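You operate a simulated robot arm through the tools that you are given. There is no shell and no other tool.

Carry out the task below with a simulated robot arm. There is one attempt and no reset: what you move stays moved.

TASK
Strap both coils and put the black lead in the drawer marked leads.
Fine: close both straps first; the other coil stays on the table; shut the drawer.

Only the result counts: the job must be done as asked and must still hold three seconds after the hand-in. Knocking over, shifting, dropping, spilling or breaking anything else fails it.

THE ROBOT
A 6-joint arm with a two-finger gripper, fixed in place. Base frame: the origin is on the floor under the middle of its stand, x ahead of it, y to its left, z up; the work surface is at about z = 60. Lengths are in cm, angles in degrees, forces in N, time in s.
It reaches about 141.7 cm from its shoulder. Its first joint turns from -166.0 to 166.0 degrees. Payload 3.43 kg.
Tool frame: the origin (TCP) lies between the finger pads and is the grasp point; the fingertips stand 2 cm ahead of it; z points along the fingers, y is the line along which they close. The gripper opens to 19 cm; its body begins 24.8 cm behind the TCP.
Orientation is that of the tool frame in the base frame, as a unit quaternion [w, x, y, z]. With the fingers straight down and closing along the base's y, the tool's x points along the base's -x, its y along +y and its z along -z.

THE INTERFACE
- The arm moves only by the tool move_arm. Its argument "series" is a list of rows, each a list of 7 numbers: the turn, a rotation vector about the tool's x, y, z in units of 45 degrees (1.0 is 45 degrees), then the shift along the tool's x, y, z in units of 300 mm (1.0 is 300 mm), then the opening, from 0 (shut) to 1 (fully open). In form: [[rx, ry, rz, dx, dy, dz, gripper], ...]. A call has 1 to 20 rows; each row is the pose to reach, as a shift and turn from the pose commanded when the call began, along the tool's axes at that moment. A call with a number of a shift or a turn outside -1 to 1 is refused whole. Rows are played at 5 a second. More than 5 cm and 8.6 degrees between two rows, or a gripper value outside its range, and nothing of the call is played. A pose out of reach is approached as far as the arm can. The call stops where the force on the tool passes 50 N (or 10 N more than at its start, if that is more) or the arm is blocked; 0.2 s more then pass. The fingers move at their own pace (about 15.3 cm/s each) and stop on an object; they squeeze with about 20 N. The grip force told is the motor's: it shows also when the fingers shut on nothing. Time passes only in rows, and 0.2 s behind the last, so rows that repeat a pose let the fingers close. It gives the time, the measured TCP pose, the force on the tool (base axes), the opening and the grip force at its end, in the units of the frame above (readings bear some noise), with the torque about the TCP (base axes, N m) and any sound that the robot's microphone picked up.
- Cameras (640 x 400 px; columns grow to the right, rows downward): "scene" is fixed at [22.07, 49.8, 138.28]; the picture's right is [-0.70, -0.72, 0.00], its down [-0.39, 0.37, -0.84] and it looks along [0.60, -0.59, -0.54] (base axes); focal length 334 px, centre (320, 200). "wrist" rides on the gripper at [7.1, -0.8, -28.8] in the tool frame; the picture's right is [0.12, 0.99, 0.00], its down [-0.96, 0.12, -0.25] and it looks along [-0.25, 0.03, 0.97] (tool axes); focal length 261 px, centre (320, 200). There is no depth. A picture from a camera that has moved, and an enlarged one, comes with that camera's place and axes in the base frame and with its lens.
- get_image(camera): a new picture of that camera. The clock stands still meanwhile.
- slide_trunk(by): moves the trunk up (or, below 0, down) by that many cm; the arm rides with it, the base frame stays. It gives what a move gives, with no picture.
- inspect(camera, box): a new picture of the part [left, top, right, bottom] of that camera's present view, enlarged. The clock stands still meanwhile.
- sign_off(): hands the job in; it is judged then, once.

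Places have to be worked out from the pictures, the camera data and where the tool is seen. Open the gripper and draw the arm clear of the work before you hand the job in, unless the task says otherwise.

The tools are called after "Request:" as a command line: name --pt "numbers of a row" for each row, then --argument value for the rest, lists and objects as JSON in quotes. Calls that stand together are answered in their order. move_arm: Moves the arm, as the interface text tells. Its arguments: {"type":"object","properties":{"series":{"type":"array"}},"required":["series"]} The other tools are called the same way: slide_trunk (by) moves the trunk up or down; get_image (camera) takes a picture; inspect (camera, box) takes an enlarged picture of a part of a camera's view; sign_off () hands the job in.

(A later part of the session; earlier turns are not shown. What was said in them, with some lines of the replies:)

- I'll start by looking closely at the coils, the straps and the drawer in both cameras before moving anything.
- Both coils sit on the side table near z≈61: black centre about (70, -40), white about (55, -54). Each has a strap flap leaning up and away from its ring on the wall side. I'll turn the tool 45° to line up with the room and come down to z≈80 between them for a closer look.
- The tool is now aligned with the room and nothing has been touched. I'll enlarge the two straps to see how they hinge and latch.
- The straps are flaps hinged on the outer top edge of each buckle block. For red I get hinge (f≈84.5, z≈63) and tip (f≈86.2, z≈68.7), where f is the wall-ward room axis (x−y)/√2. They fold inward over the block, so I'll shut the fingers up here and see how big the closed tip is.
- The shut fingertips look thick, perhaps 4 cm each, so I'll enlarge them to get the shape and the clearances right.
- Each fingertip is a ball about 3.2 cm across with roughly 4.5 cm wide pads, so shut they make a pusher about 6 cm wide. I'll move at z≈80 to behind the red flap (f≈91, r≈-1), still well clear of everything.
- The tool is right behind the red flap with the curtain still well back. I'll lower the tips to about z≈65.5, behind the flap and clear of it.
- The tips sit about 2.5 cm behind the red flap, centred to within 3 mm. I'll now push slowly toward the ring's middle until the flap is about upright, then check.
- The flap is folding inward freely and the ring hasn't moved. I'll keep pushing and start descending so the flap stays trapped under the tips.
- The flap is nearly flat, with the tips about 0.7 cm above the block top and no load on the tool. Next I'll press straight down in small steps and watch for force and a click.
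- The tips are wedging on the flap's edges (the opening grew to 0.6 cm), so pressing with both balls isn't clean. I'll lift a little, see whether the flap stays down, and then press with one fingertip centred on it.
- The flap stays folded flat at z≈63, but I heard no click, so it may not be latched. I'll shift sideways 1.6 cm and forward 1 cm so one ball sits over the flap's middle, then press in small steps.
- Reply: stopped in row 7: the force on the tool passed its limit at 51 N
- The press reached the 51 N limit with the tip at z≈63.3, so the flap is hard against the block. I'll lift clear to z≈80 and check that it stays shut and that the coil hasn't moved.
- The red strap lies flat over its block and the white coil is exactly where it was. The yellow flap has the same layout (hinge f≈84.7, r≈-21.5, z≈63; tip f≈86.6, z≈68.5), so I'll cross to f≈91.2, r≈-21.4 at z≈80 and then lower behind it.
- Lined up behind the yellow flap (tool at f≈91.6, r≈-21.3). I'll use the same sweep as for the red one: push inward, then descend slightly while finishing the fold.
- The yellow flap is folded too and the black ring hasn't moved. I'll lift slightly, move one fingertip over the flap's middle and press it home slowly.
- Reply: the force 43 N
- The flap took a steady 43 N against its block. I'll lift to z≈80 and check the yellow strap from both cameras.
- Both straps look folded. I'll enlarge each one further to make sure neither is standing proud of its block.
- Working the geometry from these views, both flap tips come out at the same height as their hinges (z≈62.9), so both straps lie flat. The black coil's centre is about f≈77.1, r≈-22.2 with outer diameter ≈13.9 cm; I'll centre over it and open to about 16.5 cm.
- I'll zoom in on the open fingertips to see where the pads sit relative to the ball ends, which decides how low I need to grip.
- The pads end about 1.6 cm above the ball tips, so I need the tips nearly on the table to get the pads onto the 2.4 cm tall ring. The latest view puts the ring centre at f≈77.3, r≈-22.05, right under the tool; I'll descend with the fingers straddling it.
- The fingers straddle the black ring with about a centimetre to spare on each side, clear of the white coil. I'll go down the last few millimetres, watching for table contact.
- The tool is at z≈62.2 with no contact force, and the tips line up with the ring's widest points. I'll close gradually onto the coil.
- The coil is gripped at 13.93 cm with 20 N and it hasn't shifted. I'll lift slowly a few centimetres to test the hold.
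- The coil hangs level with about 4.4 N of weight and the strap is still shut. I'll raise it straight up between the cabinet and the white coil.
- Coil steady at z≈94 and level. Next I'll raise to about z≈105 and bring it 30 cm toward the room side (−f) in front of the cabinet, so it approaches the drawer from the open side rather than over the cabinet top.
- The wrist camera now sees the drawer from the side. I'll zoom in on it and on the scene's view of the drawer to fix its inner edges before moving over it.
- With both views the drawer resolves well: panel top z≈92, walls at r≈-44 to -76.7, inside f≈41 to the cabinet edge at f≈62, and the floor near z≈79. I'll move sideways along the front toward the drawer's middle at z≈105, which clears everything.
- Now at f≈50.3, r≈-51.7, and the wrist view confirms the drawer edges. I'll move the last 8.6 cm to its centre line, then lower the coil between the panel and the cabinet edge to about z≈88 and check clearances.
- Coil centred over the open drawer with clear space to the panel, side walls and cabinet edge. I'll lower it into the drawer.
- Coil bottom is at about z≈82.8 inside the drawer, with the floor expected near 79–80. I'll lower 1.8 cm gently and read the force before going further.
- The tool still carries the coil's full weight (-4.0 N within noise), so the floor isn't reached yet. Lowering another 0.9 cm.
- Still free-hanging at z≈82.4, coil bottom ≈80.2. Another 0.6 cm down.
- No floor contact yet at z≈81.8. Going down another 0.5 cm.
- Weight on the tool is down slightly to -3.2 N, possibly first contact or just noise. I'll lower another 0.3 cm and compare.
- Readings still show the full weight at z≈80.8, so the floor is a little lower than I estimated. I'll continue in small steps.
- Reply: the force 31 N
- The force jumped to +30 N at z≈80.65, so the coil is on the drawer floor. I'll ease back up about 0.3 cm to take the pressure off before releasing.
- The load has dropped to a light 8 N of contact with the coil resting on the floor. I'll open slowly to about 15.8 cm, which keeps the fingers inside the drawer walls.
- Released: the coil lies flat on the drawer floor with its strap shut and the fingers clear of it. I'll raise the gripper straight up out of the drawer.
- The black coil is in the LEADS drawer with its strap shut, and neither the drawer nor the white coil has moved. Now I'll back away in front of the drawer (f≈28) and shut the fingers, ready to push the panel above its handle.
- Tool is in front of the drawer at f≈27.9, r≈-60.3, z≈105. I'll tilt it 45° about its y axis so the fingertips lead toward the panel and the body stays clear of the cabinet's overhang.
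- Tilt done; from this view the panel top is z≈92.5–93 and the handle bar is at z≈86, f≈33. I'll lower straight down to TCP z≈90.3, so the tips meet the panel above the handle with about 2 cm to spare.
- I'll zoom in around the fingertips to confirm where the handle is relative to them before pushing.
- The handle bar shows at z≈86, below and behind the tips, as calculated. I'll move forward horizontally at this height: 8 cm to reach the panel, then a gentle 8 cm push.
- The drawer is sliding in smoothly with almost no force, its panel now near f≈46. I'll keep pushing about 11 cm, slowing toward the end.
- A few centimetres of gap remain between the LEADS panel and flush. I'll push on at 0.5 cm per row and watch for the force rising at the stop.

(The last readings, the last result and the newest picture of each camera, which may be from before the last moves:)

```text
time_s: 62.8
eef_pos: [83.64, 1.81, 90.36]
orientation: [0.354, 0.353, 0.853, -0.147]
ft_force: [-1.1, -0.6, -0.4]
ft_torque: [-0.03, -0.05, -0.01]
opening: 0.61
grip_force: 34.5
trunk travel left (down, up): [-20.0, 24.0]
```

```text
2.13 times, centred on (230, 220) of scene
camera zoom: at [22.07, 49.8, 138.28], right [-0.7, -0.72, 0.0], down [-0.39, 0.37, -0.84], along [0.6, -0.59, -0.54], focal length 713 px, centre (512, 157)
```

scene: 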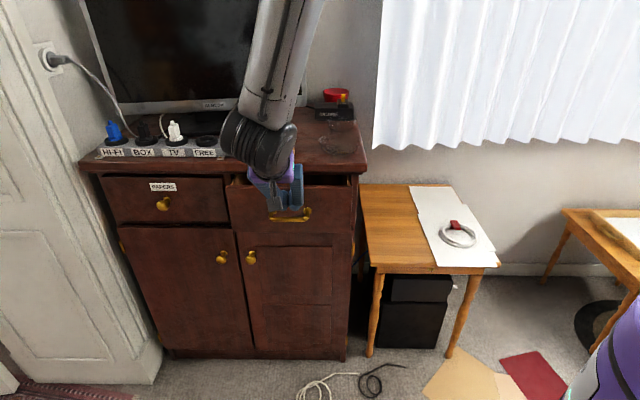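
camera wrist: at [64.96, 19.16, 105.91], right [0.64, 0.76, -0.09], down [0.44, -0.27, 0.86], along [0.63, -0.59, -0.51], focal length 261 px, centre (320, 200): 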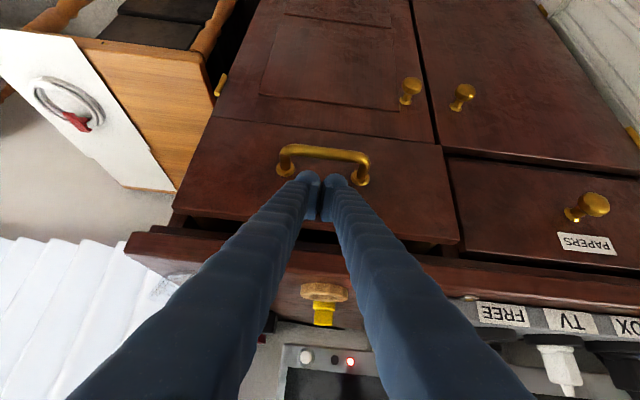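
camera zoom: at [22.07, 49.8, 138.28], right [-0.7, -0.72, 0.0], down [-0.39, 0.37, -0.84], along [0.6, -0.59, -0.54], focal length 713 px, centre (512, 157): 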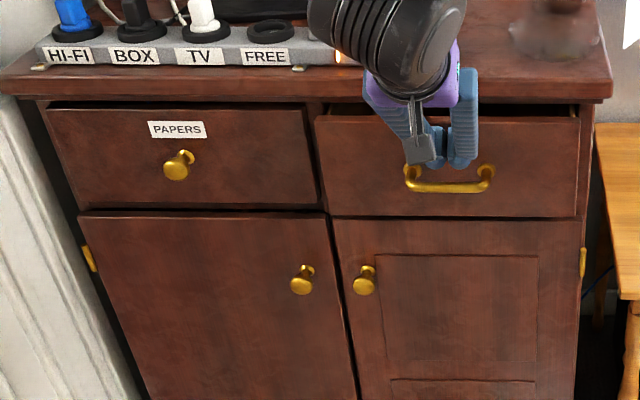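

The panel is nearly flush now (top edge at row 115 versus 108 for PAPERS). I'll continue in the same slow steps until it meets the stop.

Request:
move_arm --pt "0 0 0 -0.01 0 0.01 0" --pt "0 0 0 -0.02 0 0.02 0" --pt "0 0 0 -0.03 0 0.03 0" --pt "0 0 0 -0.04 0 0.04 0" --pt "0 0 0 -0.05 0 0.05 0" --pt "0 0 0 -0.06 0 0.06 0" --pt "0 0 0 -0.06 0 0.06 0"

Request:
get_image --camera "wrist"

Request:
inspect --camera "scene" --box '[80, 140, 380, 300]'

```text
time_s: 64.4
eef_pos: [85.41, -0.01, 90.19]
orientation: [0.354, 0.354, 0.853, -0.148]
ft_force: [0.3, 0.8, 0.9]
ft_torque: [0.0, -0.03, -0.03]
opening: 0.03
grip_force: 34.4
trunk travel left (down, up): [-20.0, 24.0]
```

```text
taken
camera wrist: at [66.78, 17.39, 105.88], right [0.64, 0.76, -0.09], down [0.44, -0.27, 0.86], along [0.63, -0.59, -0.51], focal length 261 px, centre (320, 200)
```

wrist: 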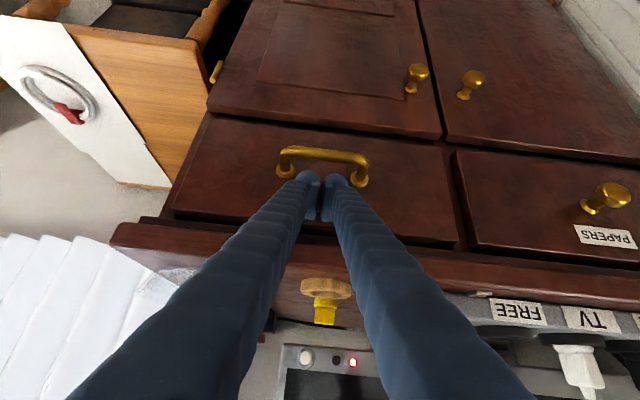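

```text
2.13 times, centred on (230, 220) of scene
camera zoom: at [22.07, 49.8, 138.28], right [-0.7, -0.72, 0.0], down [-0.39, 0.37, -0.84], along [0.6, -0.59, -0.54], focal length 713 px, centre (512, 157)
```

zoom: 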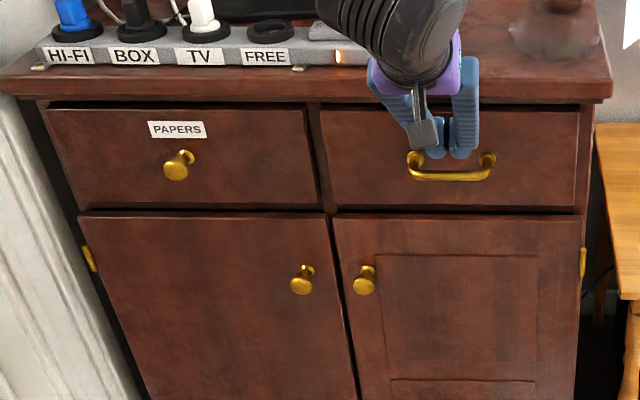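

The LEADS panel now looks level with PAPERS, but I've felt no stop yet. I'll push a bit further in 0.3 cm steps to be sure it's fully home.

Request:
move_arm --pt "0 0 0 -0.007 0 0.007 0" --pt "0 0 0 -0.014 0 0.014 0" --pt "0 0 0 -0.02 0 0.02 0" --pt "0 0 0 -0.02 0 0.02 0"

Request:
inspect --camera "scene" --box '[80, 140, 380, 300]'

```text
time_s: 65.5
eef_pos: [85.67, -0.15, 90.24]
orientation: [0.352, 0.353, 0.855, -0.146]
ft_force: [-15.4, 11.9, 6.5]
ft_torque: [-0.03, -0.31, -0.13]
opening: 0.6
grip_force: 34.3
trunk travel left (down, up): [-20.0, 24.0]
stopped in row 4: the force on the tool passed its limit at 51 N (the readings are from after the stop); the commanded pose is now the measured one
```

```text
2.13 times, centred on (230, 220) of scene
camera zoom: at [22.07, 49.8, 138.28], right [-0.7, -0.72, 0.0], down [-0.39, 0.37, -0.84], along [0.6, -0.59, -0.54], focal length 713 px, centre (512, 157)
```

zoom: 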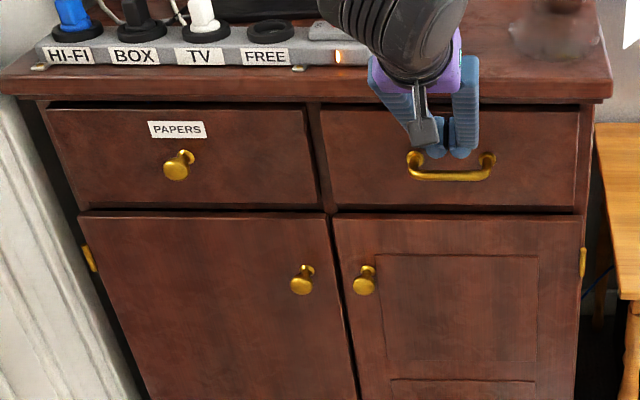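

The force hit the 51 N limit with the panel flush, so the drawer is fully home. I'll back straight away from the panel, keeping above the handle, then check it stays shut.

Request:
move_arm --pt "0 0 0 0.01 0 -0.01 0" --pt "0 0 0 0.03 0 -0.03 0" --pt "0 0 0 0.07 0 -0.07 0" --pt "0 0 0 0.13 0 -0.13 0" --pt "0 0 0 0.2 0 -0.2 0" --pt "0 0 0 0.27 0 -0.27 0" --pt "0 0 0 0.34 0 -0.34 0" --pt "0 0 0 0.41 0 -0.41 0" --pt "0 0 0 0.45 0 -0.45 0" --pt "0 0 0 0.45 0 -0.45 0"

Request:
get_image --camera "wrist"

Request:
get_image --camera "scene"

```text
time_s: 67.7
eef_pos: [72.33, 13.16, 90.25]
orientation: [0.352, 0.354, 0.854, -0.147]
ft_force: [0.5, 0.5, 0.4]
ft_torque: [-0.01, 0.0, 0.01]
opening: 0.01
grip_force: 34.7
trunk travel left (down, up): [-20.0, 24.0]
```

```text
taken
camera wrist: at [53.77, 30.53, 105.94], right [0.64, 0.76, -0.09], down [0.44, -0.28, 0.85], along [0.63, -0.59, -0.51], focal length 261 px, centre (320, 200)
```

wrist: 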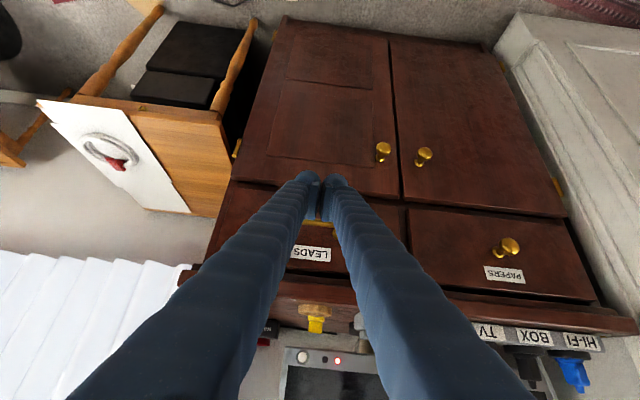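

```text
taken
```

scene: 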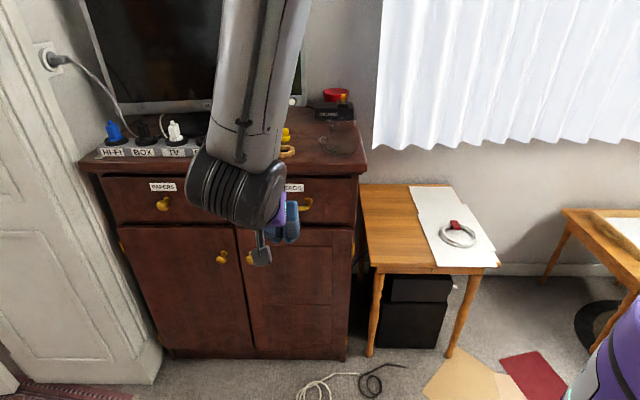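

The drawer stays shut with the LEADS panel flush beside PAPERS. I'll back off further, rise, and bring the tool upright again, opening the fingers in free space.

Request:
move_arm --pt "0 0 0 -0.005 0 -0.1 0" --pt "0 0 0 -0.02 0 -0.21 0" --pt "0 0 0 -0.03 0 -0.32 0" --pt "0 0 0 -0.045 0 -0.43 0" --pt "0 0 0 -0.06 0 -0.54 0" --pt "0 0 0 -0.07 0 -0.636 0" --pt "0 0.17 0 -0.07 0 -0.636 0.1" --pt "0 0.34 0 -0.07 0 -0.636 0.2" --pt "0 0.5 0 -0.07 0 -0.636 0.3" --pt "0 0.67 0 -0.07 0 -0.636 0.4" --pt "0 0.84 0 -0.07 0 -0.636 0.5" --pt "0 1.0 0 -0.07 0 -0.636 0.5" --pt "0 1.0 0 -0.07 0 -0.636 0.5"

Request:
get_image --camera "scene"

```text
time_s: 70.5
eef_pos: [63.81, 21.43, 105.32]
orientation: [-0.001, 0.382, 0.924, 0.0]
ft_force: [0.2, 0.1, -0.5]
ft_torque: [0.08, -0.02, 0.0]
opening: 9.5
grip_force: 0.1
trunk travel left (down, up): [-20.0, 24.0]
```

```text
taken
```

scene: 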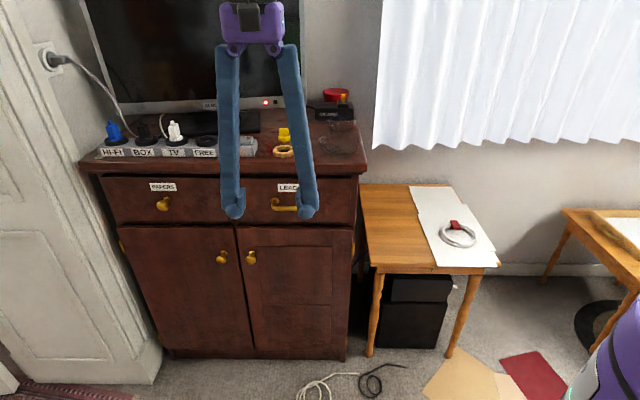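

The tool is upright at z≈105 and the fingers are open. I'll move it 30 cm to the right, clear of the cabinet, for an unobstructed final check.

Request:
move_arm --pt "0 0 0 -0.02 -0.08 0 0.5" --pt "0 0 0 -0.05 -0.18 0 0.5" --pt "0 0 0 -0.08 -0.28 0 0.5" --pt "0 0 0 -0.11 -0.38 0 0.5" --pt "0 0 0 -0.14 -0.48 0 0.5" --pt "0 0 0 -0.17 -0.58 0 0.5" --pt "0 0 0 -0.2 -0.68 0 0.5" --pt "0 0 0 -0.23 -0.78 0 0.5" --pt "0 0 0 -0.26 -0.88 0 0.5" --pt "0 0 0 -0.3 -0.97 0 0.5" --pt "0 0 0 -0.3 -0.97 0 0.5"

Request:
get_image --camera "scene"

Request:
get_image --camera "wrist"

Request:
inspect --camera "scene" --box '[80, 80, 370, 260]'

Request:
inspect --camera "scene" --box '[430, 205, 490, 255]'

```text
time_s: 72.9
eef_pos: [49.54, -5.36, 105.32]
orientation: [0.0, 0.382, 0.924, 0.001]
ft_force: [0.5, -0.7, -0.2]
ft_torque: [0.06, 0.01, 0.04]
opening: 9.5
grip_force: 0.0
trunk travel left (down, up): [-20.0, 24.0]
```

```text
taken
```

scene: 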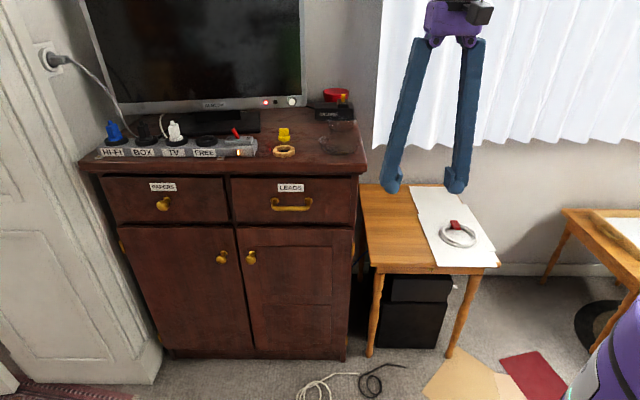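

```text
taken
camera wrist: at [43.91, -1.0, 134.24], right [0.62, 0.79, 0.0], down [0.76, -0.6, 0.25], along [0.19, -0.15, -0.97], focal length 261 px, centre (320, 200)
```

wrist: 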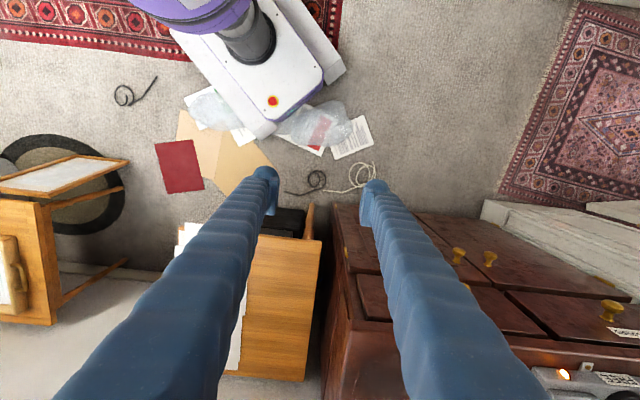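

```text
2.21 times, centred on (225, 170) of scene
camera zoom: at [22.07, 49.8, 138.28], right [-0.7, -0.72, 0.0], down [-0.39, 0.37, -0.84], along [0.6, -0.59, -0.54], focal length 737 px, centre (530, 266)
```

zoom: 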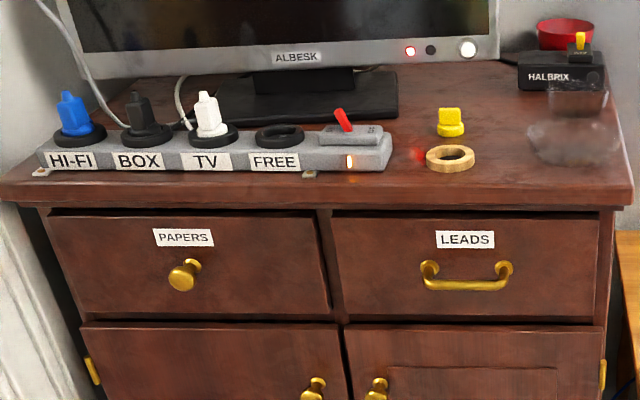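

```text
8.00 times, centred on (460, 230) of scene
camera zoom: at [22.07, 49.8, 138.28], right [-0.7, -0.72, 0.0], down [-0.39, 0.37, -0.84], along [0.6, -0.59, -0.54], focal length 2672 px, centre (-800, -40)
```

zoom: 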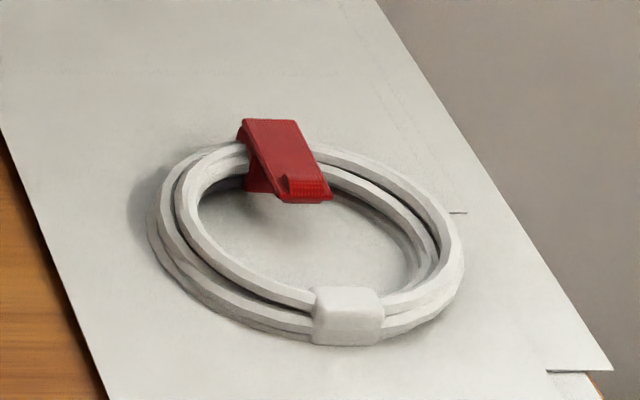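

The final views show both drawers flush and the objects on the cabinet top where they were. The white coil is untouched on its paper with the red strap flat (tip z≈63.2, hinge ≈63). The black coil with its closed yellow strap is in the LEADS drawer, and the gripper is open and clear, so I'm handing in.

Request:
sign_off

```text
The job is handed in.
```

The job is handed in, with both coils strapped and the black lead in the LEADS drawer.

- **Straps:** I folded the red and yellow straps flat over their blocks and pressed each with about 45–50 N. No click was heard from either one. The red strap was still flat at the last check. The yellow one was flat when I last saw it in the drawer, before shutting it.
- **Black lead:** I set it down on the drawer floor. Then I pushed the drawer in until it hit its stop, and it stayed flush after I backed away.
- **White coil:** It never left its place on the side table.

Nothing else looked moved in the final pictures. The gripper is open and clear of the work.
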